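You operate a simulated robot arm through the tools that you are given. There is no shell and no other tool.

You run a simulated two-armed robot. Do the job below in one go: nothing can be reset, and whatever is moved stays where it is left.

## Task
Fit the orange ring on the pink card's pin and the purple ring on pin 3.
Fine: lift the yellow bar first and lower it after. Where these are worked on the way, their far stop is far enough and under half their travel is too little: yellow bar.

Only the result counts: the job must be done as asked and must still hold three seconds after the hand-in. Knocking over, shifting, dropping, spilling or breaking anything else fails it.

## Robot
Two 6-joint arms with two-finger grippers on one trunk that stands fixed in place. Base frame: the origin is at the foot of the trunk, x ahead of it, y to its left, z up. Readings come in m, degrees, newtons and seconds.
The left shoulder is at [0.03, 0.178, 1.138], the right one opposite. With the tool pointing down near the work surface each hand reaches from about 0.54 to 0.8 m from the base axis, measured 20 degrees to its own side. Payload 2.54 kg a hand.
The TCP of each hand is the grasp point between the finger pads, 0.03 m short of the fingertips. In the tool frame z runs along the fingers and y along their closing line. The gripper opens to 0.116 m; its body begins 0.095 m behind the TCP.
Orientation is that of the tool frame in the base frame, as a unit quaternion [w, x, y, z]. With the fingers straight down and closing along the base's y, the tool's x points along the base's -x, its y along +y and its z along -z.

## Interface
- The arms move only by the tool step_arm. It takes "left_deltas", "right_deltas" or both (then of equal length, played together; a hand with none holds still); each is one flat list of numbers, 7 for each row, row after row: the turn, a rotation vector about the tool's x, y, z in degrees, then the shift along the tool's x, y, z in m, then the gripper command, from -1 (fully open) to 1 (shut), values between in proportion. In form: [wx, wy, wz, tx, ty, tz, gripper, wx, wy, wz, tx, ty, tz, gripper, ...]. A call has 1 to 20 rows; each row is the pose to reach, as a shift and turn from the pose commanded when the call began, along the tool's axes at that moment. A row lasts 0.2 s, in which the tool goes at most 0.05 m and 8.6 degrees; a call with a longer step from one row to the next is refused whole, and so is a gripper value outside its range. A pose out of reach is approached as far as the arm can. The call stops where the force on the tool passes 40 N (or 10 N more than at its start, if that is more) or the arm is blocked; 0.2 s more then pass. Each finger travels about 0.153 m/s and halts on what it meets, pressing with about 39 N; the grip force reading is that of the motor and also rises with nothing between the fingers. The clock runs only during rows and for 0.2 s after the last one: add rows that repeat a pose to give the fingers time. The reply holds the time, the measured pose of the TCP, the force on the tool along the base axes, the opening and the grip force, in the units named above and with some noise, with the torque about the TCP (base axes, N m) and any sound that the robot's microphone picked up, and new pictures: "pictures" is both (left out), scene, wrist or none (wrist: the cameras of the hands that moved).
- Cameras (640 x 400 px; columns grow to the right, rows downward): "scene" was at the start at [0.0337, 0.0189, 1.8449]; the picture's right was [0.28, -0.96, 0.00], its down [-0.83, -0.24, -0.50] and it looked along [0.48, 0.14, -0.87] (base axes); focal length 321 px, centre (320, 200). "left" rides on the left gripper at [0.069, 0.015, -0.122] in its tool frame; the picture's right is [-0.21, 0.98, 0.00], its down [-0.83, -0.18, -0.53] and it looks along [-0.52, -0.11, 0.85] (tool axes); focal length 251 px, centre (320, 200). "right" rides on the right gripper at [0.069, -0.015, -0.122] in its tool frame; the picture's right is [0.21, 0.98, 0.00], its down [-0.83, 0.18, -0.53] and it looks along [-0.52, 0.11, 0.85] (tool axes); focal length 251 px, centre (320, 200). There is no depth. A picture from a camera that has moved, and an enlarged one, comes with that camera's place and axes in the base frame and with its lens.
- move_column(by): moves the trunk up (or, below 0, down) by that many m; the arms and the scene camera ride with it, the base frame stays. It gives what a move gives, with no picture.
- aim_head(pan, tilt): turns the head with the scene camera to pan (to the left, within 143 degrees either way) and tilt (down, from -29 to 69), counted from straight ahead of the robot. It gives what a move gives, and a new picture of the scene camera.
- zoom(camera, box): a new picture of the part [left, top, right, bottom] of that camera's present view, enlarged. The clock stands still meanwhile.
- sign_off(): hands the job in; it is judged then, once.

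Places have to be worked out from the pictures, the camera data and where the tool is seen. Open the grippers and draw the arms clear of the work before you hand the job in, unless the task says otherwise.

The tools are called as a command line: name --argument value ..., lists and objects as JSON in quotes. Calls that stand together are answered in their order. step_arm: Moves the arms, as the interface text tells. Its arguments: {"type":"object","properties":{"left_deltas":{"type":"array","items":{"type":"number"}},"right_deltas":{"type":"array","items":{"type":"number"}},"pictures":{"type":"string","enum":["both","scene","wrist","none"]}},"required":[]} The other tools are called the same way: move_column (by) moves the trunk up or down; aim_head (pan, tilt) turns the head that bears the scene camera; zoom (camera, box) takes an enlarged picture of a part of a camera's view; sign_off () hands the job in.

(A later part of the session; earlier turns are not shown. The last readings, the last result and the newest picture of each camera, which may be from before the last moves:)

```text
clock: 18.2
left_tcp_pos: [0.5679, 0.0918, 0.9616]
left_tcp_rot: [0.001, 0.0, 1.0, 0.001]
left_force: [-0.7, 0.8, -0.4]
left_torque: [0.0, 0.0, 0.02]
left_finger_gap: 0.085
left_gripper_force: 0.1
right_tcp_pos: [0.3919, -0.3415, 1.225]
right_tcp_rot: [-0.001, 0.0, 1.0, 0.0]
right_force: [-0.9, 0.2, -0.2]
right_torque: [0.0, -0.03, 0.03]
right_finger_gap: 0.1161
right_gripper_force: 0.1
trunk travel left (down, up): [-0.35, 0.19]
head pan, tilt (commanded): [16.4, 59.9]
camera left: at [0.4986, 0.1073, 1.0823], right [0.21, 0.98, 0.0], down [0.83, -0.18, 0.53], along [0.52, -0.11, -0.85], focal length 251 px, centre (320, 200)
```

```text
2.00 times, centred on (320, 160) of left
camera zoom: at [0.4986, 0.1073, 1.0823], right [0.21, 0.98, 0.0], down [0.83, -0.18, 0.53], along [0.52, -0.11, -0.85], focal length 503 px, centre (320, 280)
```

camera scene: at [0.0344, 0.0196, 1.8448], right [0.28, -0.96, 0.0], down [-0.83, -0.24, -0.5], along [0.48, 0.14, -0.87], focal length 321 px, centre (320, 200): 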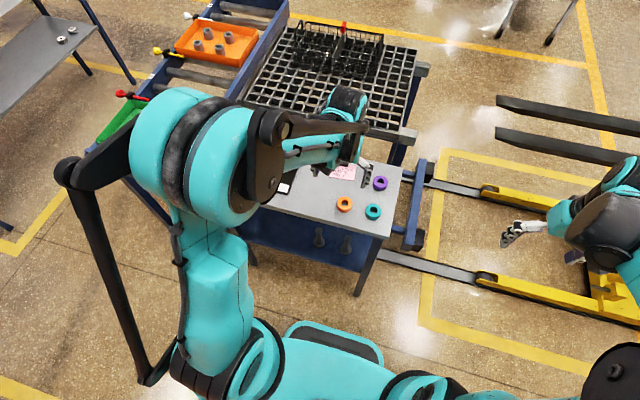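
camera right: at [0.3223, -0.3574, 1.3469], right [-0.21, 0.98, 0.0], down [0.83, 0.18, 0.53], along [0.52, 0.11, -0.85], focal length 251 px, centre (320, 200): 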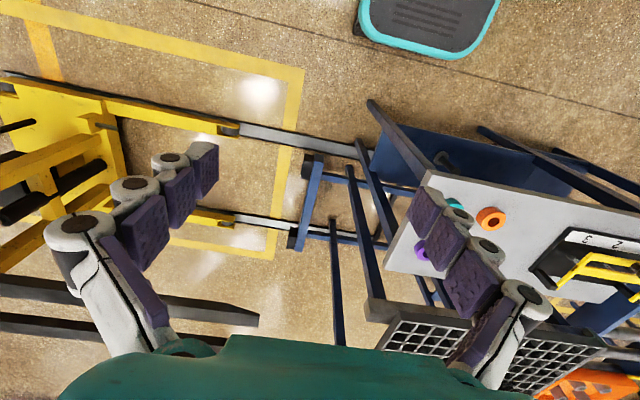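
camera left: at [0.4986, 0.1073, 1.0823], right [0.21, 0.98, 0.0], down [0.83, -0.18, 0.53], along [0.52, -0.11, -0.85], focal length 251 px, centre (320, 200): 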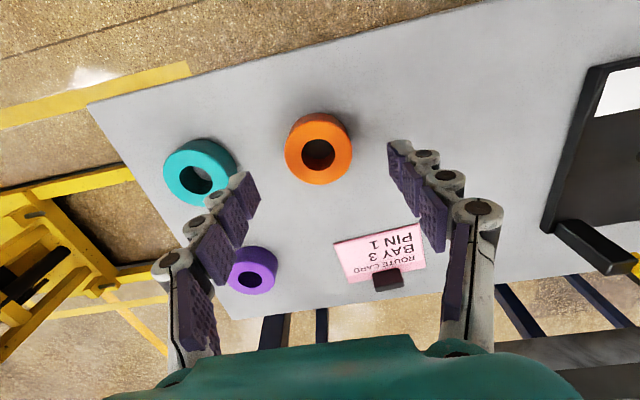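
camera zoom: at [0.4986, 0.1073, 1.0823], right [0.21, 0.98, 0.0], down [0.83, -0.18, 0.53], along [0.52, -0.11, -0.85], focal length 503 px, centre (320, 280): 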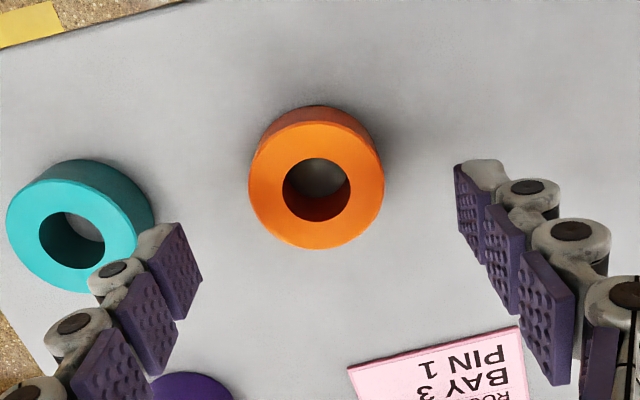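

The orange ring is about 4 mm ahead of and 2 mm to the right of the TCP line, and the finger geometry matches my projection. I'll correct for that, narrow the opening to 0.075 and descend so the fingertips end about 4 mm above the table.

step_arm --left_deltas '[0, 0, 0, -0.004, -0.002, 0.01, -0.293, 0, 0, 0, -0.004, -0.002, 0.03, -0.293, 0, 0, 0, -0.004, -0.002, 0.046, -0.293, 0, 0, 0, -0.004, -0.002, 0.056, -0.293, 0, 0, 0, -0.004, -0.002, 0.056, -0.293]' --pictures "wrist"

zoom --camera "left" --box '[220, 60, 420, 260]'

```text
clock: 19.4
left_tcp_pos: [0.5741, 0.0894, 0.905]
left_tcp_rot: [0.0, 0.0, 1.0, 0.001]
left_force: [1.1, -0.7, 18.5]
left_torque: [-0.13, -0.02, 0.03]
left_finger_gap: 0.075
left_gripper_force: 8.5
right_tcp_pos: [0.3918, -0.3409, 1.2231]
right_tcp_rot: [0.0, 0.0, 1.0, 0.0]
right_force: [0.1, -0.5, -0.4]
right_torque: [0.0, 0.01, 0.02]
right_finger_gap: 0.1162
right_gripper_force: 0.0
trunk travel left (down, up): [-0.35, 0.19]
head pan, tilt (commanded): [16.4, 59.9]
camera left: at [0.5044, 0.1045, 1.0273], right [0.21, 0.98, 0.0], down [0.83, -0.18, 0.53], along [0.52, -0.11, -0.85], focal length 251 px, centre (320, 200)
```

left: 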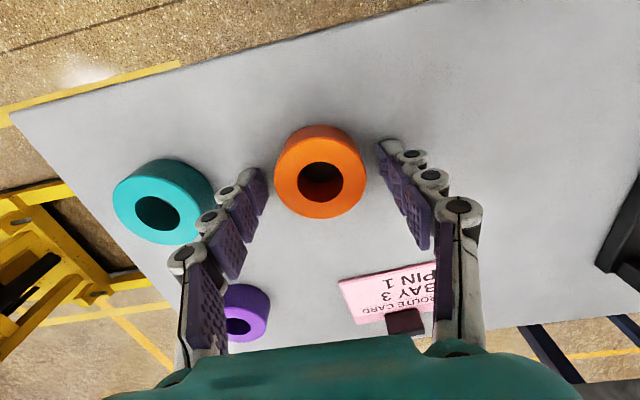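

```text
2.00 times, centred on (320, 160) of left
camera zoom: at [0.5044, 0.1045, 1.0273], right [0.21, 0.98, 0.0], down [0.83, -0.18, 0.53], along [0.52, -0.11, -0.85], focal length 503 px, centre (320, 280)
```

zoom: 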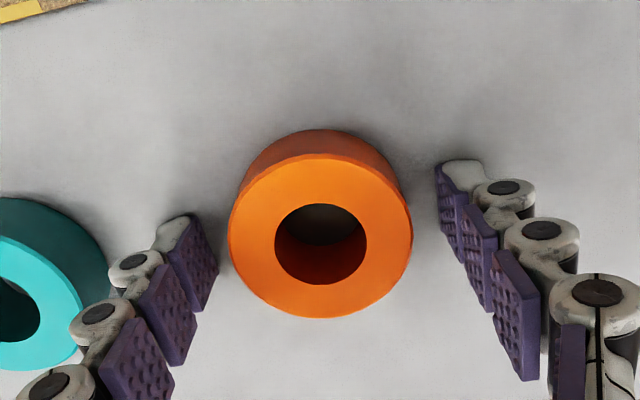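

Fz = +18 N tells me the fingertips just touch the table, so the table is at about 0.875. I'll rise 3 mm, come back 2.5 mm in x to centre on the ring, and close.

step_arm --left_deltas '[0, 0, 0, 0.0025, 0, -0.0035, -0.293, 0, 0, 0, 0.0025, 0, -0.0035, -0.293, 0, 0, 0, 0.0025, 0, -0.0035, 0.2, 0, 0, 0, 0.0025, 0, -0.0035, 1, 0, 0, 0, 0.0025, 0, -0.0035, 1]' --pictures "wrist"

zoom --camera "left" --box '[220, 60, 420, 260]'

```text
clock: 20.6
left_tcp_pos: [0.5709, 0.0903, 0.9083]
left_tcp_rot: [0.0, -0.001, 1.0, 0.001]
left_force: [1.9, 2.5, 7.5]
left_torque: [-0.15, 0.08, 0.01]
left_finger_gap: 0.0505
left_gripper_force: 39.0
right_tcp_pos: [0.3932, -0.3409, 1.2251]
right_tcp_rot: [0.0, 0.0, 1.0, 0.0]
right_force: [-0.2, 0.4, 0.1]
right_torque: [0.0, -0.04, 0.0]
right_finger_gap: 0.116
right_gripper_force: 0.1
trunk travel left (down, up): [-0.35, 0.19]
head pan, tilt (commanded): [16.4, 59.9]
camera left: at [0.5016, 0.1044, 1.031], right [0.21, 0.98, 0.0], down [0.83, -0.18, 0.53], along [0.52, -0.11, -0.85], focal length 251 px, centre (320, 200)
```

left: 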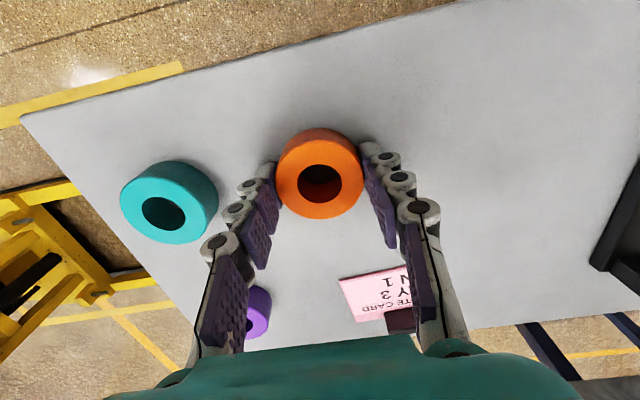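

```text
2.00 times, centred on (320, 160) of left
camera zoom: at [0.5016, 0.1044, 1.031], right [0.21, 0.98, 0.0], down [0.83, -0.18, 0.53], along [0.52, -0.11, -0.85], focal length 503 px, centre (320, 280)
```

zoom: 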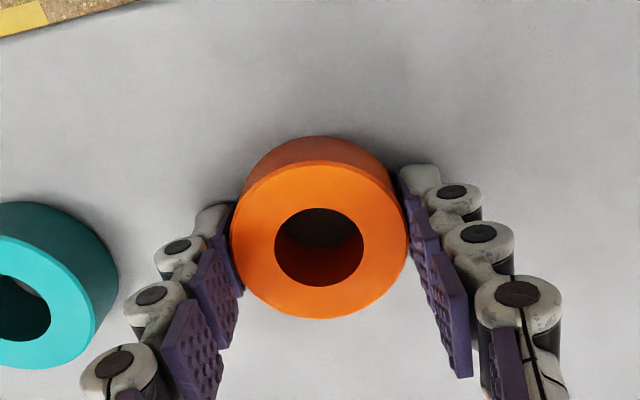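

The orange ring is gripped (gap 0.0505) and centred to about 2 mm. I'll lift it 10 cm and check the hold.

step_arm --left_deltas '[0, 0, 0, 0, 0, -0.01, 1, 0, 0, 0, 0, 0, -0.03, 1, 0, 0, 0, 0, 0, -0.06, 1, 0, 0, 0, 0, 0, -0.09, 1, 0, 0, 0, 0, 0, -0.11, 1, 0, 0, 0, 0, 0, -0.11, 1]' --pictures "wrist"

zoom --camera "left" --box '[220, 60, 420, 260]'

```text
clock: 22.0
left_tcp_pos: [0.573, 0.0896, 1.0182]
left_tcp_rot: [0.0, 0.0, 1.0, 0.0]
left_force: [0.3, 0.6, -3.7]
left_torque: [0.01, 0.02, -0.02]
left_finger_gap: 0.0504
left_gripper_force: 39.2
right_tcp_pos: [0.3926, -0.3413, 1.2234]
right_tcp_rot: [0.0, 0.0, 1.0, 0.0]
right_force: [-0.4, 0.0, 0.4]
right_torque: [0.02, 0.01, -0.02]
right_finger_gap: 0.1161
right_gripper_force: 0.0
trunk travel left (down, up): [-0.35, 0.19]
head pan, tilt (commanded): [16.4, 59.9]
camera left: at [0.503, 0.1052, 1.14], right [0.21, 0.98, 0.0], down [0.83, -0.18, 0.53], along [0.52, -0.11, -0.85], focal length 251 px, centre (320, 200)
```

left: 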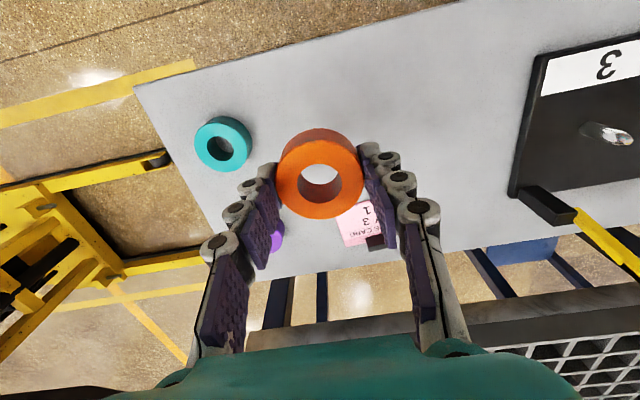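

```text
2.00 times, centred on (320, 160) of left
camera zoom: at [0.503, 0.1052, 1.14], right [0.21, 0.98, 0.0], down [0.83, -0.18, 0.53], along [0.52, -0.11, -0.85], focal length 503 px, centre (320, 280)
```

zoom: 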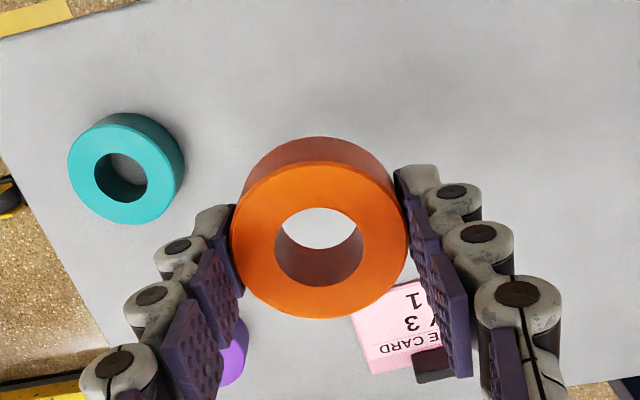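

The ring is held firmly. I'll carry it toward the board at a safe height and stop short of the pins, so the wrist camera can measure the pin positions with the gate open.

step_arm --left_deltas '[0, 0, 0, 0.0103, 0.036, -0.0042, 1, 0, 0, 0, 0.0206, 0.072, -0.0084, 1, 0, 0, 0, 0.0309, 0.108, -0.0126, 1, 0, 0, 0, 0.0412, 0.144, -0.0168, 1, 0, 0, 0, 0.0515, 0.18, -0.021, 1, 0, 0, 0, 0.0618, 0.216, -0.0252, 1, 0, 0, 0, 0.0721, 0.252, -0.0294, 1, 0, 0, 0, 0.0824, 0.288, -0.0336, 1, 0, 0, 0, 0.0927, 0.324, -0.0378, 1, 0, 0, 0, 0.103, 0.36, -0.042, 1, 0, 0, 0, 0.103, 0.36, -0.042, 1, 0, 0, 0, 0.103, 0.36, -0.042, 1]' --pictures "both"

zoom --camera "left" --box '[180, 120, 480, 300]'

zoom --camera "scene" --box '[200, 110, 320, 200]'

```text
clock: 24.6
left_tcp_pos: [0.4689, 0.4512, 1.0614]
left_tcp_rot: [0.001, 0.0, 1.0, 0.0]
left_force: [-0.7, 0.0, -3.4]
left_torque: [0.0, -0.04, 0.02]
left_finger_gap: 0.0501
left_gripper_force: 39.5
right_tcp_pos: [0.3925, -0.3402, 1.2244]
right_tcp_rot: [0.0, 0.0, 1.0, 0.001]
right_force: [0.2, 0.3, 0.1]
right_torque: [0.02, 0.04, -0.01]
right_finger_gap: 0.1161
right_gripper_force: 0.1
trunk travel left (down, up): [-0.35, 0.19]
head pan, tilt (commanded): [16.4, 59.9]
camera scene: at [0.0337, 0.0197, 1.8448], right [0.28, -0.96, 0.0], down [-0.83, -0.24, -0.5], along [0.48, 0.14, -0.87], focal length 321 px, centre (320, 200)
camera left: at [0.3989, 0.4668, 1.1841], right [0.21, 0.98, 0.0], down [0.83, -0.18, 0.53], along [0.52, -0.11, -0.85], focal length 251 px, centre (320, 200)
```

scene: 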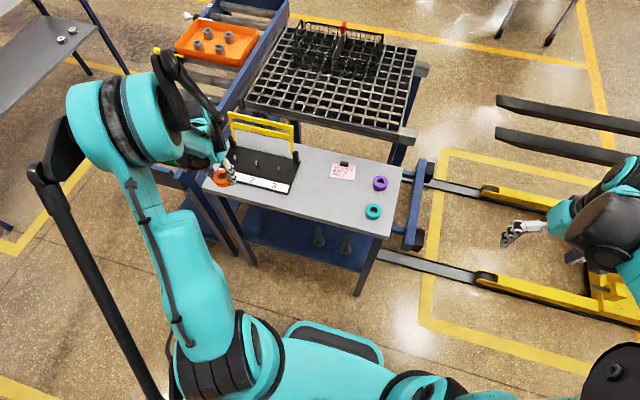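
left: 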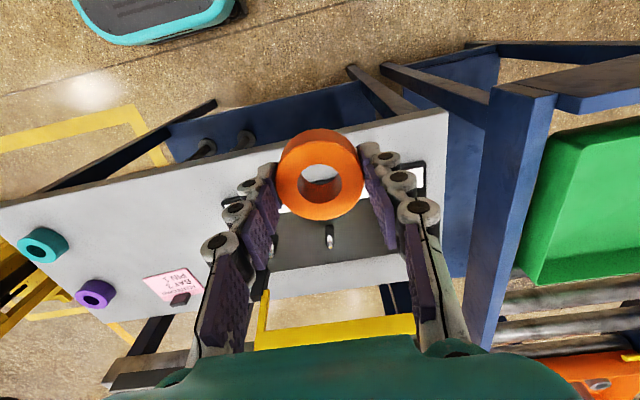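

```text
2.13 times, centred on (330, 210) of left
camera zoom: at [0.3989, 0.4668, 1.1841], right [0.21, 0.98, 0.0], down [0.83, -0.18, 0.53], along [0.52, -0.11, -0.85], focal length 536 px, centre (299, 179)
```

zoom: 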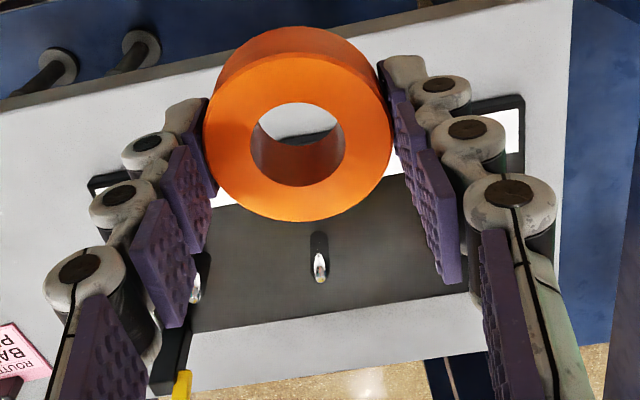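

```text
4.44 times, centred on (260, 155) of scene
camera zoom: at [0.0337, 0.0197, 1.8448], right [0.28, -0.96, 0.0], down [-0.83, -0.24, -0.5], along [0.48, 0.14, -0.87], focal length 1425 px, centre (587, 400)
```

zoom: 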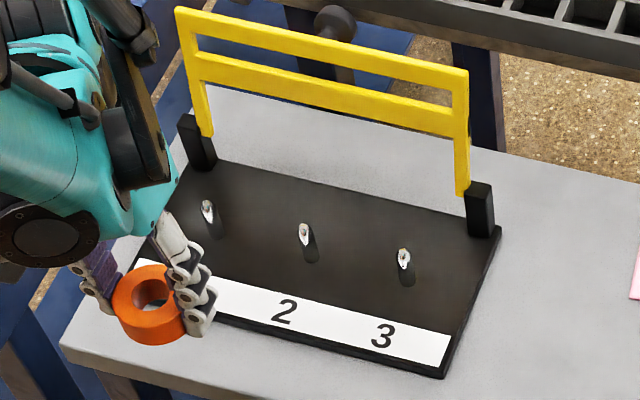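

The gate holds open, and the pins are slim dark posts with silver tips. An overhead view is the least sensitive to height, so I'll raise the hand over the board and measure the pins relative to the TCP.

step_arm --left_deltas '[0, 0, 0, -0.025, 0.004, -0.02, 1, 0, 0, 0, -0.055, 0.008, -0.04, 1, 0, 0, 0, -0.085, 0.012, -0.06, 1, 0, 0, 0, -0.111, 0.016, -0.075, 1, 0, 0, 0, -0.131, 0.02, -0.08, 1, 0, 0, 0, -0.131, 0.02, -0.08, 1]' --pictures "wrist"

zoom --camera "left" --box '[180, 40, 480, 220]'

```text
clock: 26.0
left_tcp_pos: [0.5978, 0.4653, 1.139]
left_tcp_rot: [0.0, 0.0, 1.0, 0.0]
left_force: [0.8, -0.5, -2.8]
left_torque: [0.03, -0.01, -0.01]
left_finger_gap: 0.0502
left_gripper_force: 39.2
right_tcp_pos: [0.3915, -0.3416, 1.2241]
right_tcp_rot: [0.001, -0.001, 1.0, 0.0]
right_force: [-0.6, 0.1, 0.7]
right_torque: [0.02, 0.0, 0.0]
right_finger_gap: 0.116
right_gripper_force: 0.0
trunk travel left (down, up): [-0.35, 0.19]
head pan, tilt (commanded): [16.4, 59.9]
camera left: at [0.5279, 0.4823, 1.2606], right [0.21, 0.98, 0.0], down [0.83, -0.18, 0.53], along [0.52, -0.11, -0.85], focal length 251 px, centre (320, 200)
```

left: 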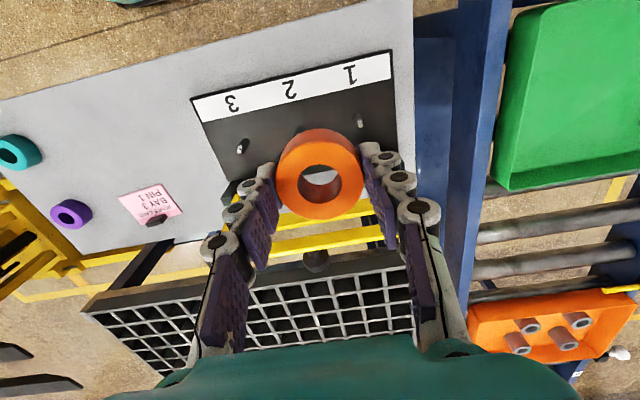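

```text
2.13 times, centred on (330, 130) of left
camera zoom: at [0.5279, 0.4823, 1.2606], right [0.21, 0.98, 0.0], down [0.83, -0.18, 0.53], along [0.52, -0.11, -0.85], focal length 536 px, centre (299, 349)
```

zoom: 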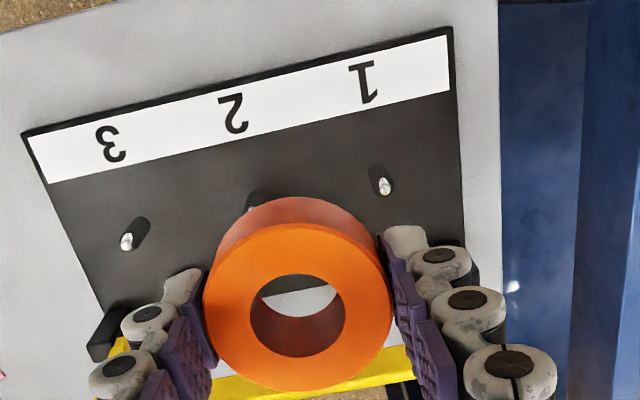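

From above, pin 1 lies at about (0.630, 0.516) and pin 3 at about (0.630, 0.342), and the ring's centre is about 2 mm robot-side of the TCP. I'll move over pin 1 with the ring bottom about 5 cm above the tip and check from the scene camera.

step_arm --left_deltas '[0, 0, 0, -0.0343, 0.0505, 0, 1, 0, 0, 0, -0.0343, 0.0505, 0.0, 1, 0, 0, 0, -0.0343, 0.0505, 0.04, 1, 0, 0, 0, -0.0343, 0.0505, 0.08, 1, 0, 0, 0, -0.0343, 0.0505, 0.12, 1, 0, 0, 0, -0.0343, 0.0505, 0.145, 1, 0, 0, 0, -0.0343, 0.0505, 0.145, 1]' --pictures "both"

zoom --camera "left" --box '[180, 80, 480, 260]'

zoom --camera "scene" --box '[210, 120, 300, 187]'

```text
refused: row 1 steps farther than a row can; nothing moved
```

```text
2.13 times, centred on (330, 170) of left
camera zoom: at [0.5279, 0.4823, 1.2606], right [0.21, 0.98, 0.0], down [0.83, -0.18, 0.53], along [0.52, -0.11, -0.85], focal length 536 px, centre (299, 264)
```

zoom: 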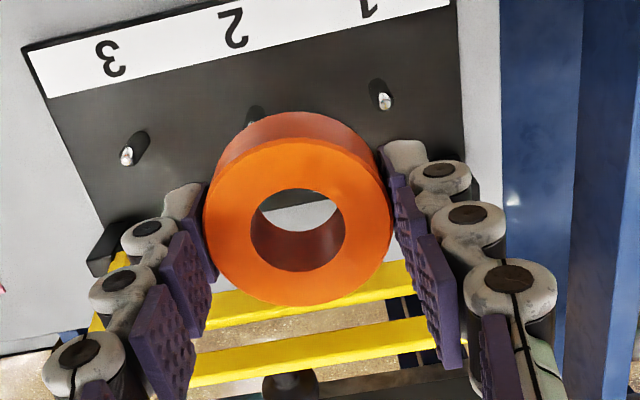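

```text
5.97 times, centred on (255, 154) of scene
camera zoom: at [0.0333, 0.0188, 1.8449], right [0.28, -0.96, 0.0], down [-0.83, -0.24, -0.5], along [0.48, 0.14, -0.87], focal length 1914 px, centre (708, 478)
```

zoom: 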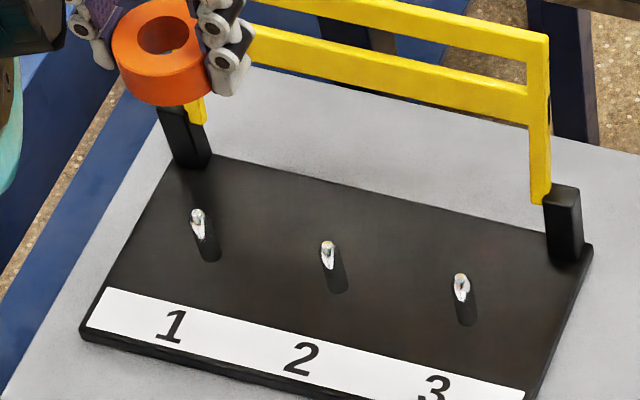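

That call was refused for an overlong first step. I also refined the pin tip height to about 0.923, which shifts pin 1 to about (0.628, 0.516). I'll repeat the move over pin 1 with smaller steps.

step_arm --left_deltas '[0, 0, 0, -0.016, 0.025, 0, 1, 0, 0, 0, -0.0325, 0.0505, 0.0, 1, 0, 0, 0, -0.0325, 0.0505, 0.04, 1, 0, 0, 0, -0.0325, 0.0505, 0.08, 1, 0, 0, 0, -0.0325, 0.0505, 0.12, 1, 0, 0, 0, -0.0325, 0.0505, 0.145, 1, 0, 0, 0, -0.0325, 0.0505, 0.145, 1]' --pictures "both"

zoom --camera "left" --box '[180, 80, 480, 260]'

zoom --camera "scene" --box '[210, 120, 300, 187]'

```text
clock: 27.6
left_tcp_pos: [0.6312, 0.5161, 0.9956]
left_tcp_rot: [0.0, 0.0, 1.0, 0.001]
left_force: [-0.1, 0.5, -1.8]
left_torque: [-0.03, 0.01, -0.05]
left_finger_gap: 0.05
left_gripper_force: 38.8
right_tcp_pos: [0.3928, -0.3404, 1.2248]
right_tcp_rot: [0.0, 0.0, 1.0, 0.0]
right_force: [0.3, 0.3, 0.1]
right_torque: [-0.02, -0.03, -0.01]
right_finger_gap: 0.1158
right_gripper_force: 0.0
trunk travel left (down, up): [-0.35, 0.19]
head pan, tilt (commanded): [16.4, 59.9]
camera scene: at [0.0337, 0.0189, 1.8449], right [0.28, -0.96, 0.0], down [-0.83, -0.24, -0.5], along [0.48, 0.14, -0.87], focal length 321 px, centre (320, 200)
camera left: at [0.5616, 0.5322, 1.1174], right [0.21, 0.98, 0.0], down [0.83, -0.18, 0.53], along [0.52, -0.11, -0.85], focal length 251 px, centre (320, 200)
```

scene: 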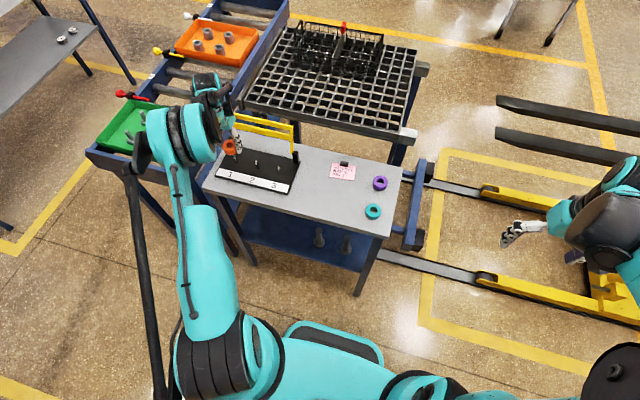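
left: 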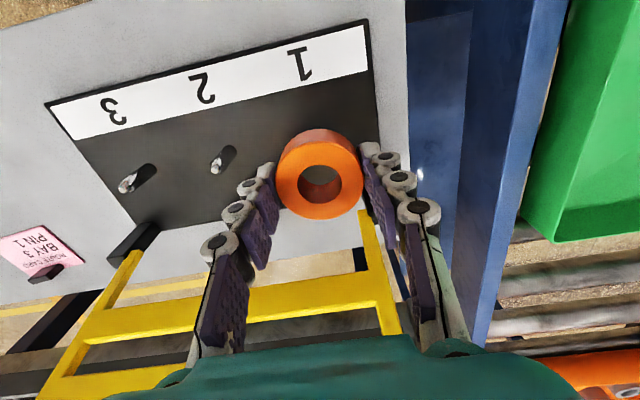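

```text
2.13 times, centred on (330, 170) of left
camera zoom: at [0.5616, 0.5322, 1.1174], right [0.21, 0.98, 0.0], down [0.83, -0.18, 0.53], along [0.52, -0.11, -0.85], focal length 536 px, centre (299, 264)
```

zoom: 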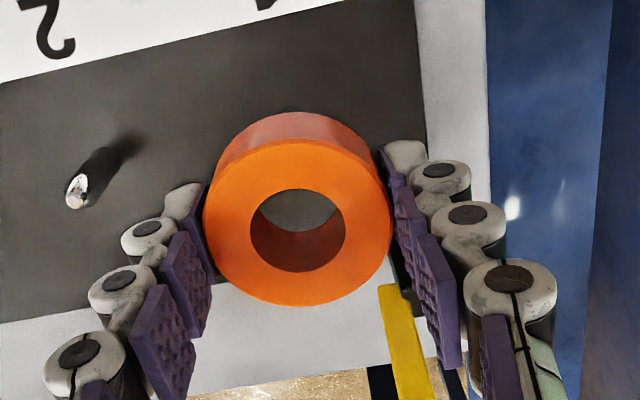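

```text
5.97 times, centred on (255, 154) of scene
camera zoom: at [0.0337, 0.0189, 1.8449], right [0.28, -0.96, 0.0], down [-0.83, -0.24, -0.5], along [0.48, 0.14, -0.87], focal length 1914 px, centre (708, 478)
```

zoom: 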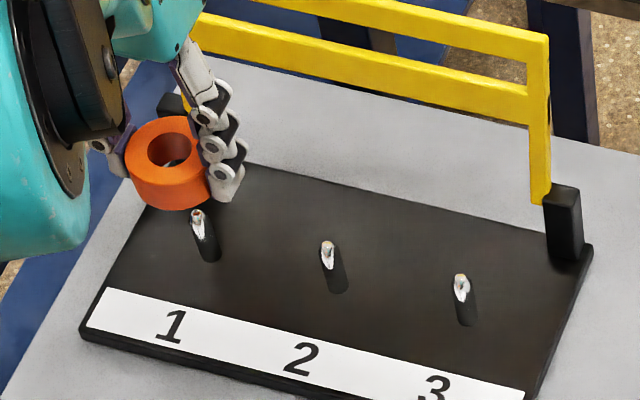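

The scene line from ring centre to nadir passes exactly through the pin 1 tip. From the wrist view, pin 2 sits 88 mm to the side at the same x as the ring centre, so the ring is aligned with pin 1. I'll lower slowly until the tip should be about 1 cm inside.

step_arm --left_deltas '[0, 0, 0, 0, 0, 0.015, 1, 0, 0, 0, 0, 0, 0.025, 1, 0, 0, 0, 0, 0, 0.032, 1, 0, 0, 0, 0, 0, 0.039, 1, 0, 0, 0, 0, 0, 0.045, 1, 0, 0, 0, 0, 0, 0.05, 1]' --pictures "both"

zoom --camera "left" --box '[180, 80, 480, 260]'

zoom --camera "scene" --box '[210, 120, 300, 187]'

```text
clock: 29.0
left_tcp_pos: [0.6324, 0.5174, 0.9468]
left_tcp_rot: [0.0, 0.0, 1.0, 0.0]
left_force: [-0.1, -0.6, -2.5]
left_torque: [-0.02, -0.01, 0.02]
left_finger_gap: 0.0502
left_gripper_force: 39.2
right_tcp_pos: [0.3927, -0.342, 1.2246]
right_tcp_rot: [0.0, 0.0, 1.0, 0.0]
right_force: [0.6, -0.5, -0.3]
right_torque: [-0.01, 0.0, 0.04]
right_finger_gap: 0.1158
right_gripper_force: 0.0
trunk travel left (down, up): [-0.35, 0.19]
head pan, tilt (commanded): [16.4, 59.9]
camera scene: at [0.0343, 0.0194, 1.8448], right [0.28, -0.96, 0.0], down [-0.83, -0.24, -0.5], along [0.48, 0.14, -0.87], focal length 321 px, centre (320, 200)
camera left: at [0.5634, 0.5324, 1.0676], right [0.21, 0.98, 0.0], down [0.83, -0.18, 0.53], along [0.52, -0.11, -0.85], focal length 251 px, centre (320, 200)
```

scene: 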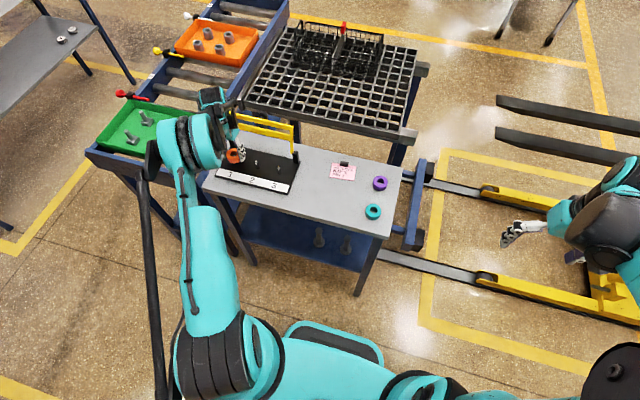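
left: 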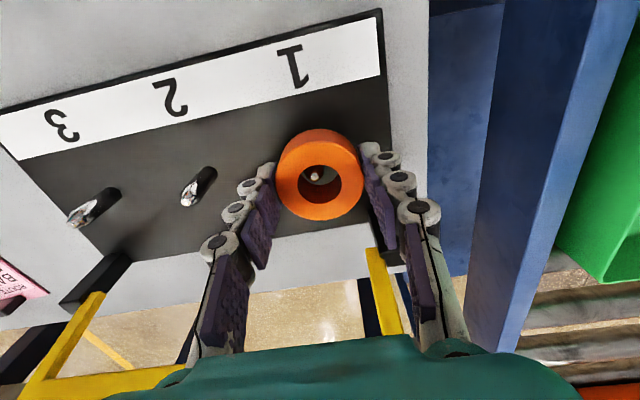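

```text
2.13 times, centred on (330, 170) of left
camera zoom: at [0.5634, 0.5324, 1.0676], right [0.21, 0.98, 0.0], down [0.83, -0.18, 0.53], along [0.52, -0.11, -0.85], focal length 536 px, centre (299, 264)
```

zoom: 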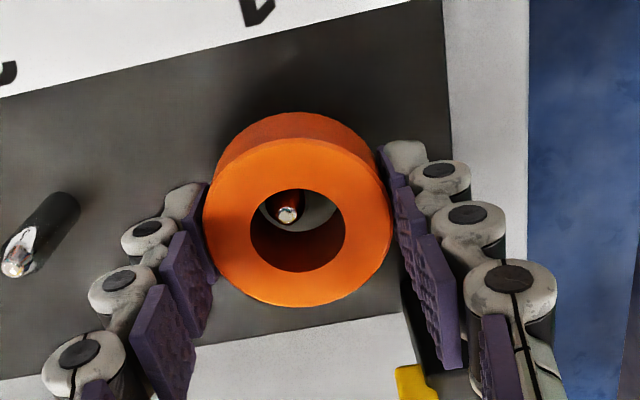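

```text
5.97 times, centred on (255, 154) of scene
camera zoom: at [0.0343, 0.0194, 1.8448], right [0.28, -0.96, 0.0], down [-0.83, -0.24, -0.5], along [0.48, 0.14, -0.87], focal length 1914 px, centre (708, 478)
```

zoom: 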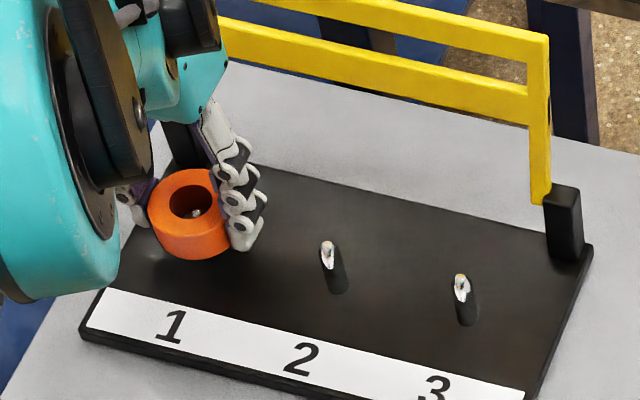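

The tip is inside the ring's hole, about 3 mm off centre (pin +2.5 mm in x, −3.5 mm in y relative to the ring). I'll nudge the hand to centre it and continue down to near the board.

step_arm --left_deltas '[0, 0, 0, -0.002, -0.003, 0, 1, 0, 0, 0, -0.002, -0.003, 0.006, 1, 0, 0, 0, -0.002, -0.003, 0.012, 1, 0, 0, 0, -0.002, -0.003, 0.018, 1, 0, 0, 0, -0.002, -0.003, 0.022, 1, 0, 0, 0, -0.002, -0.003, 0.022, 1]' --pictures "wrist"

zoom --camera "left" --box '[180, 80, 480, 260]'

zoom --camera "scene" --box '[210, 120, 300, 187]'

```text
clock: 30.4
left_tcp_pos: [0.6343, 0.5143, 0.9243]
left_tcp_rot: [0.0, 0.001, 1.0, 0.001]
left_force: [-1.1, -0.1, -3.5]
left_torque: [0.0, 0.0, 0.0]
left_finger_gap: 0.05
left_gripper_force: 39.0
right_tcp_pos: [0.3928, -0.3411, 1.224]
right_tcp_rot: [0.0, 0.0, 1.0, 0.0]
right_force: [-0.2, 0.4, -0.9]
right_torque: [0.03, 0.01, -0.02]
right_finger_gap: 0.1162
right_gripper_force: 0.0
trunk travel left (down, up): [-0.35, 0.19]
head pan, tilt (commanded): [16.4, 59.9]
camera left: at [0.5654, 0.5293, 1.0466], right [0.21, 0.98, 0.0], down [0.83, -0.18, 0.53], along [0.52, -0.11, -0.85], focal length 251 px, centre (320, 200)
```

left: 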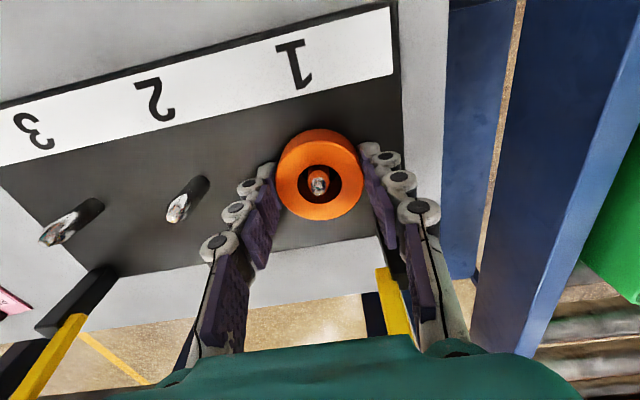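

```text
2.13 times, centred on (330, 170) of left
camera zoom: at [0.5654, 0.5293, 1.0466], right [0.21, 0.98, 0.0], down [0.83, -0.18, 0.53], along [0.52, -0.11, -0.85], focal length 536 px, centre (299, 264)
```

zoom: 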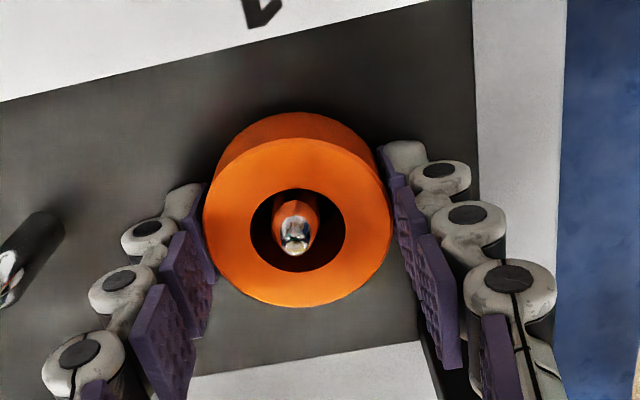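

```text
5.97 times, centred on (255, 154) of scene
camera zoom: at [0.034, 0.0191, 1.8448], right [0.28, -0.96, 0.0], down [-0.83, -0.24, -0.5], along [0.48, 0.14, -0.87], focal length 1914 px, centre (708, 478)
```

zoom: 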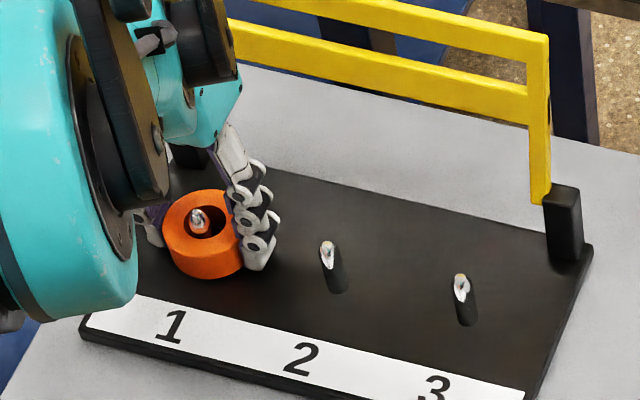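

The pin protrudes through the ring. I'll lower the last few millimetres until I feel the board.

step_arm --left_deltas '[0, 0, 0, 0, 0, 0.002, 1, 0, 0, 0, 0, 0, 0.004, 1, 0, 0, 0, 0, 0, 0.0055, 1, 0, 0, 0, 0, 0, 0.0055, 1]' --pictures "none"

```text
clock: 31.4
left_tcp_pos: [0.6344, 0.5137, 0.9211]
left_tcp_rot: [0.002, -0.001, 1.0, 0.002]
left_force: [8.1, 7.2, 28.6]
left_torque: [-0.02, 0.27, -0.13]
left_finger_gap: 0.0502
left_gripper_force: 39.3
right_tcp_pos: [0.3909, -0.3417, 1.2255]
right_tcp_rot: [0.001, 0.0, 1.0, 0.001]
right_force: [0.2, -0.5, 0.7]
right_torque: [0.01, 0.0, 0.02]
right_finger_gap: 0.1159
right_gripper_force: 0.1
trunk travel left (down, up): [-0.35, 0.19]
head pan, tilt (commanded): [16.4, 59.9]
```

There is contact at z≈0.921 with 28 N upward, so the orange ring is seated on the board. I'll relieve the pressure, open only to 0.075 (pin 2 is close), and lift straight up.

step_arm --left_deltas '[0, 0, 0, 0, 0, -0.003, 1, 0, 0, 0, 0, 0, -0.003, 0.3, 0, 0, 0, 0, 0, -0.003, -0.293, 0, 0, 0, 0, 0, -0.003, -0.293]' --pictures "wrist"

zoom --camera "left" --box '[180, 80, 480, 260]'

```text
clock: 32.4
left_tcp_pos: [0.6348, 0.514, 0.9209]
left_tcp_rot: [0.0, 0.0, 1.0, 0.0]
left_force: [0.2, 0.4, -0.5]
left_torque: [-0.01, 0.0, 0.0]
left_finger_gap: 0.0748
left_gripper_force: 0.1
right_tcp_pos: [0.3921, -0.3417, 1.2239]
right_tcp_rot: [-0.001, 0.0, 1.0, 0.0]
right_force: [0.1, 0.1, -0.2]
right_torque: [0.02, -0.03, -0.03]
right_finger_gap: 0.116
right_gripper_force: 0.1
trunk travel left (down, up): [-0.35, 0.19]
head pan, tilt (commanded): [16.4, 59.9]
camera left: at [0.5653, 0.5296, 1.0433], right [0.21, 0.98, 0.0], down [0.83, -0.18, 0.53], along [0.52, -0.11, -0.85], focal length 251 px, centre (320, 200)
```

left: 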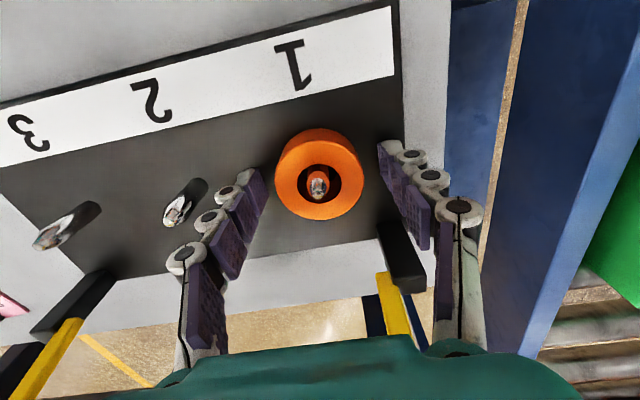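

```text
2.13 times, centred on (330, 170) of left
camera zoom: at [0.5653, 0.5296, 1.0433], right [0.21, 0.98, 0.0], down [0.83, -0.18, 0.53], along [0.52, -0.11, -0.85], focal length 536 px, centre (299, 264)
```

zoom: 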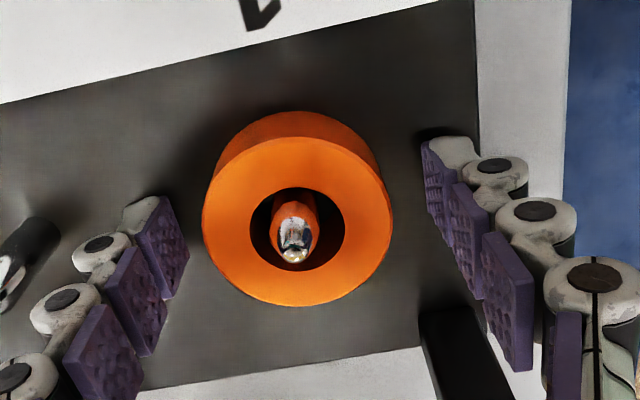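

The orange ring sits free on pin 1. I'll lift straight up and travel at a safe height to above the purple ring at about (0.690, −0.009).

step_arm --left_deltas '[0, 0, 0, 0, 0, -0.02, -0.293, 0, 0, 0, 0, 0, -0.06, -0.293, 0, 0, 0, 0, 0, -0.1, -0.293, 0, 0, 0, 0, 0, -0.13, -0.293, 0, 0, 0, 0, 0, -0.13, -0.293]' --pictures "both"

zoom --camera "left" --box '[180, 40, 480, 220]'

zoom --camera "scene" --box '[210, 120, 300, 187]'

```text
clock: 33.6
left_tcp_pos: [0.6361, 0.5148, 1.048]
left_tcp_rot: [-0.001, 0.0, 1.0, 0.001]
left_force: [0.0, -0.7, -0.8]
left_torque: [-0.05, -0.01, -0.02]
left_finger_gap: 0.0749
left_gripper_force: 0.1
right_tcp_pos: [0.3927, -0.3406, 1.2245]
right_tcp_rot: [0.0, 0.0, 1.0, 0.0]
right_force: [0.7, -0.1, 0.4]
right_torque: [-0.01, -0.02, 0.04]
right_finger_gap: 0.1159
right_gripper_force: 0.0
trunk travel left (down, up): [-0.35, 0.19]
head pan, tilt (commanded): [16.4, 59.9]
camera scene: at [0.0342, 0.0193, 1.8448], right [0.28, -0.96, 0.0], down [-0.83, -0.24, -0.5], along [0.48, 0.14, -0.87], focal length 321 px, centre (320, 200)
camera left: at [0.5658, 0.5305, 1.1702], right [0.21, 0.98, 0.0], down [0.83, -0.18, 0.53], along [0.52, -0.11, -0.85], focal length 251 px, centre (320, 200)
```

scene: 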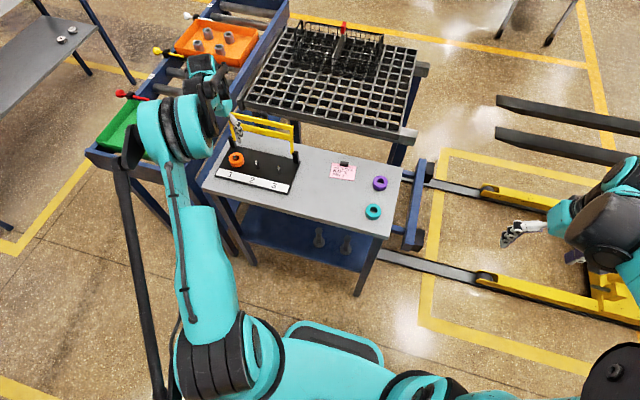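
left: 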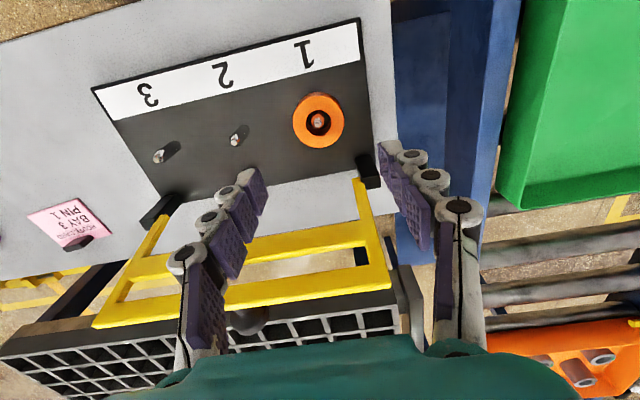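

```text
2.13 times, centred on (330, 130) of left
camera zoom: at [0.5658, 0.5305, 1.1702], right [0.21, 0.98, 0.0], down [0.83, -0.18, 0.53], along [0.52, -0.11, -0.85], focal length 536 px, centre (299, 349)
```

zoom: 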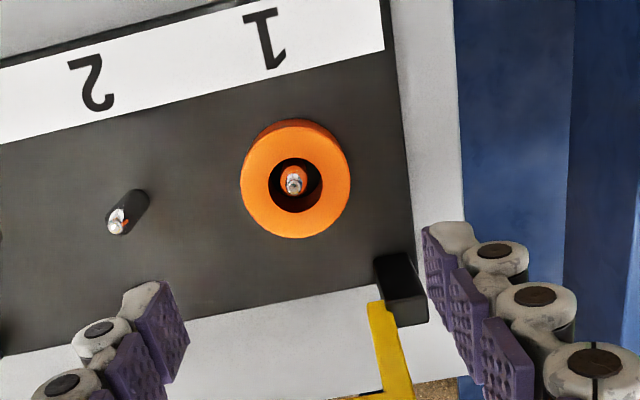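

```text
5.97 times, centred on (255, 154) of scene
camera zoom: at [0.0342, 0.0193, 1.8448], right [0.28, -0.96, 0.0], down [-0.83, -0.24, -0.5], along [0.48, 0.14, -0.87], focal length 1914 px, centre (708, 478)
```

zoom: 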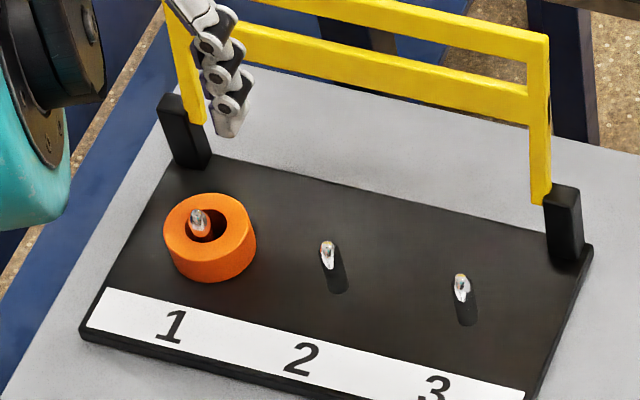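

The orange ring is well seated on pin 1. Now I'll travel across to a viewing pose just short of the purple ring.

step_arm --left_deltas '[0, 0, 0, 0.0012, -0.0403, -0.002, -0.293, 0, 0, 0, 0.0025, -0.0806, -0.004, -0.293, 0, 0, 0, 0.0037, -0.1209, -0.006, -0.293, 0, 0, 0, 0.0049, -0.1612, -0.008, -0.293, 0, 0, 0, 0.0062, -0.2015, -0.01, -0.293, 0, 0, 0, 0.0074, -0.2418, -0.012, -0.293, 0, 0, 0, 0.0086, -0.2821, -0.014, -0.293, 0, 0, 0, 0.0098, -0.3224, -0.016, -0.293, 0, 0, 0, 0.0111, -0.3627, -0.018, -0.293, 0, 0, 0, 0.0123, -0.403, -0.02, -0.293, 0, 0, 0, 0.0135, -0.4433, -0.021, -0.293, 0, 0, 0, 0.0148, -0.4836, -0.022, -0.293, 0, 0, 0, 0.016, -0.524, -0.022, -0.293, 0, 0, 0, 0.016, -0.524, -0.022, -0.293]' --pictures "both"

zoom --camera "left" --box '[220, 80, 420, 240]'

```text
clock: 36.6
left_tcp_pos: [0.6168, -0.01, 1.0719]
left_tcp_rot: [0.0, -0.001, 1.0, 0.0]
left_force: [0.8, -0.7, -0.5]
left_torque: [-0.02, -0.02, 0.03]
left_finger_gap: 0.0748
left_gripper_force: 0.0
right_tcp_pos: [0.3932, -0.3406, 1.2242]
right_tcp_rot: [0.0, 0.0, 1.0, 0.0]
right_force: [0.0, 0.1, 0.2]
right_torque: [-0.03, 0.01, -0.01]
right_finger_gap: 0.1162
right_gripper_force: 0.0
trunk travel left (down, up): [-0.35, 0.19]
head pan, tilt (commanded): [16.4, 59.9]
camera scene: at [0.0336, 0.0202, 1.8449], right [0.28, -0.96, 0.0], down [-0.83, -0.24, -0.5], along [0.48, 0.14, -0.87], focal length 321 px, centre (320, 200)
camera left: at [0.547, 0.0045, 1.1942], right [0.21, 0.98, 0.0], down [0.83, -0.18, 0.53], along [0.52, -0.11, -0.85], focal length 251 px, centre (320, 200)
```

scene: 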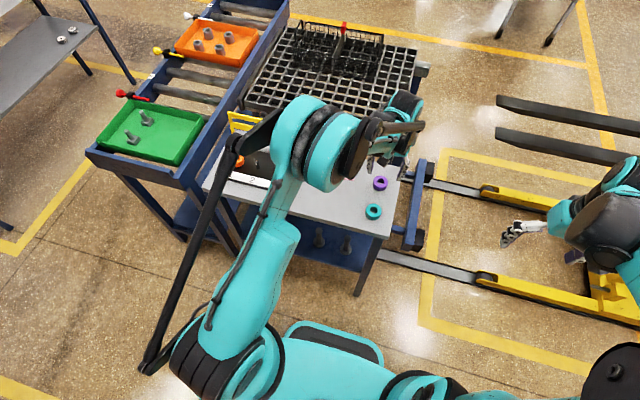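
left: 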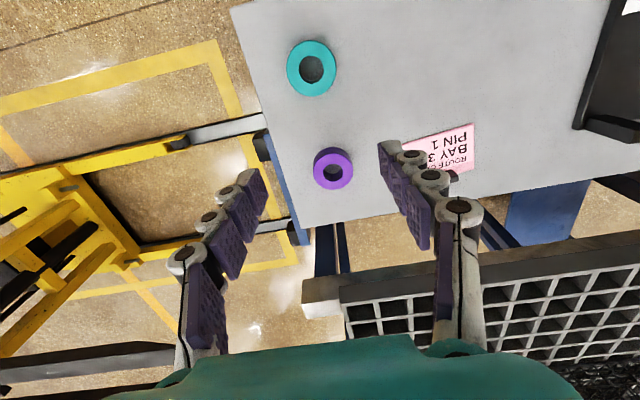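

```text
2.50 times, centred on (320, 160) of left
camera zoom: at [0.547, 0.0045, 1.1942], right [0.21, 0.98, 0.0], down [0.83, -0.18, 0.53], along [0.52, -0.11, -0.85], focal length 629 px, centre (320, 300)
```

zoom: 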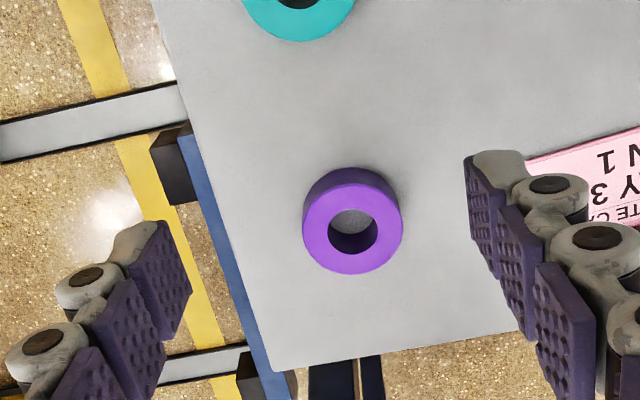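

The purple ring is 74 mm ahead of and 2 mm to the left of the TCP. I'll move over it to z≈0.96 and re-check.

step_arm --left_deltas '[0, 0, 0, -0.0184, 0.0005, 0.028, -0.293, 0, 0, 0, -0.0368, 0.001, 0.056, -0.293, 0, 0, 0, -0.0552, 0.0015, 0.084, -0.293, 0, 0, 0, -0.0736, 0.002, 0.112, -0.293, 0, 0, 0, -0.0736, 0.002, 0.112, -0.293]' --pictures "wrist"

zoom --camera "left" --box '[220, 60, 420, 260]'

```text
clock: 37.8
left_tcp_pos: [0.6892, -0.0089, 0.9619]
left_tcp_rot: [0.0, 0.0, 1.0, 0.001]
left_force: [0.2, -0.5, -0.8]
left_torque: [0.02, -0.04, -0.04]
left_finger_gap: 0.0748
left_gripper_force: 0.0
right_tcp_pos: [0.3924, -0.3413, 1.224]
right_tcp_rot: [0.0, 0.0, 1.0, 0.0]
right_force: [-0.9, -0.6, 0.1]
right_torque: [-0.03, -0.02, -0.02]
right_finger_gap: 0.1158
right_gripper_force: 0.1
trunk travel left (down, up): [-0.35, 0.19]
head pan, tilt (commanded): [16.4, 59.9]
camera left: at [0.6204, 0.0058, 1.0833], right [0.21, 0.98, 0.0], down [0.83, -0.18, 0.53], along [0.52, -0.11, -0.85], focal length 251 px, centre (320, 200)
```

left: 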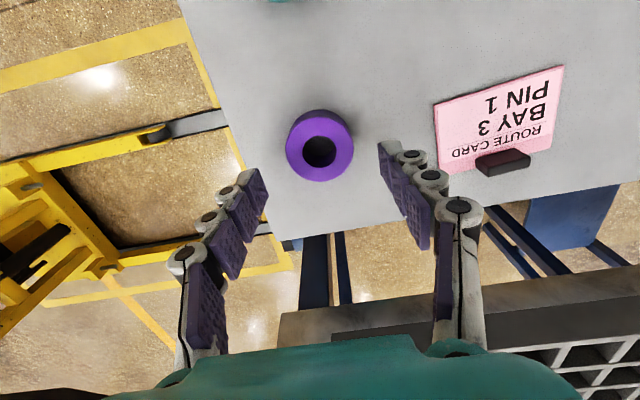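

```text
2.00 times, centred on (320, 160) of left
camera zoom: at [0.6204, 0.0058, 1.0833], right [0.21, 0.98, 0.0], down [0.83, -0.18, 0.53], along [0.52, -0.11, -0.85], focal length 503 px, centre (320, 280)
```

zoom: 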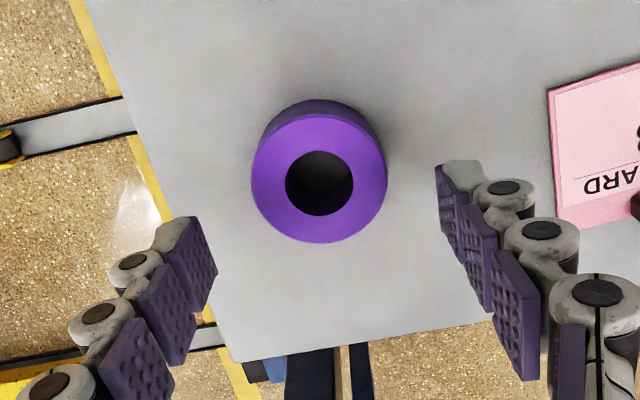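

The purple ring is centred under the TCP to within about 1 mm. I'll descend to z≈0.9085, the same height as for the orange ring, and close.

step_arm --left_deltas '[0, 0, 0, 0, 0, 0.02, -0.293, 0, 0, 0, 0, 0, 0.04, -0.293, 0, 0, 0, 0, 0, 0.053, -0.293, 0, 0, 0, 0, 0, 0.053, -0.293, 0, 0, 0, 0, 0, 0.053, 0.2, 0, 0, 0, 0, 0, 0.053, 1, 0, 0, 0, 0, 0, 0.053, 1]' --pictures "wrist"

zoom --camera "left" --box '[220, 60, 420, 260]'

```text
clock: 39.4
left_tcp_pos: [0.6915, -0.0107, 0.908]
left_tcp_rot: [0.0, 0.0, 1.0, 0.001]
left_force: [-0.9, -1.3, 2.3]
left_torque: [-0.15, 0.02, 0.01]
left_finger_gap: 0.0503
left_gripper_force: 38.9
right_tcp_pos: [0.3917, -0.342, 1.2251]
right_tcp_rot: [0.0, 0.0, 1.0, 0.0]
right_force: [-0.2, -0.3, 0.3]
right_torque: [-0.02, 0.02, 0.02]
right_finger_gap: 0.116
right_gripper_force: 0.1
trunk travel left (down, up): [-0.35, 0.19]
head pan, tilt (commanded): [16.4, 59.9]
camera left: at [0.6215, 0.0057, 1.0311], right [0.21, 0.98, 0.0], down [0.83, -0.18, 0.53], along [0.52, -0.11, -0.85], focal length 251 px, centre (320, 200)
```

left: 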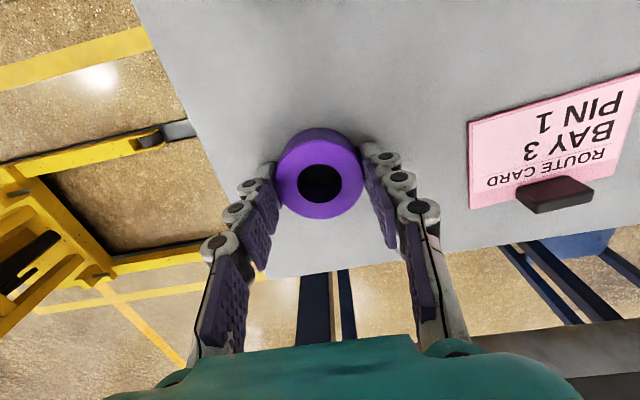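

```text
2.00 times, centred on (320, 160) of left
camera zoom: at [0.6215, 0.0057, 1.0311], right [0.21, 0.98, 0.0], down [0.83, -0.18, 0.53], along [0.52, -0.11, -0.85], focal length 503 px, centre (320, 280)
```

zoom: 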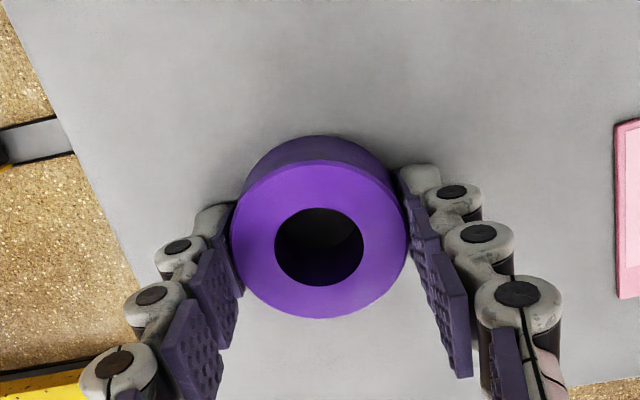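

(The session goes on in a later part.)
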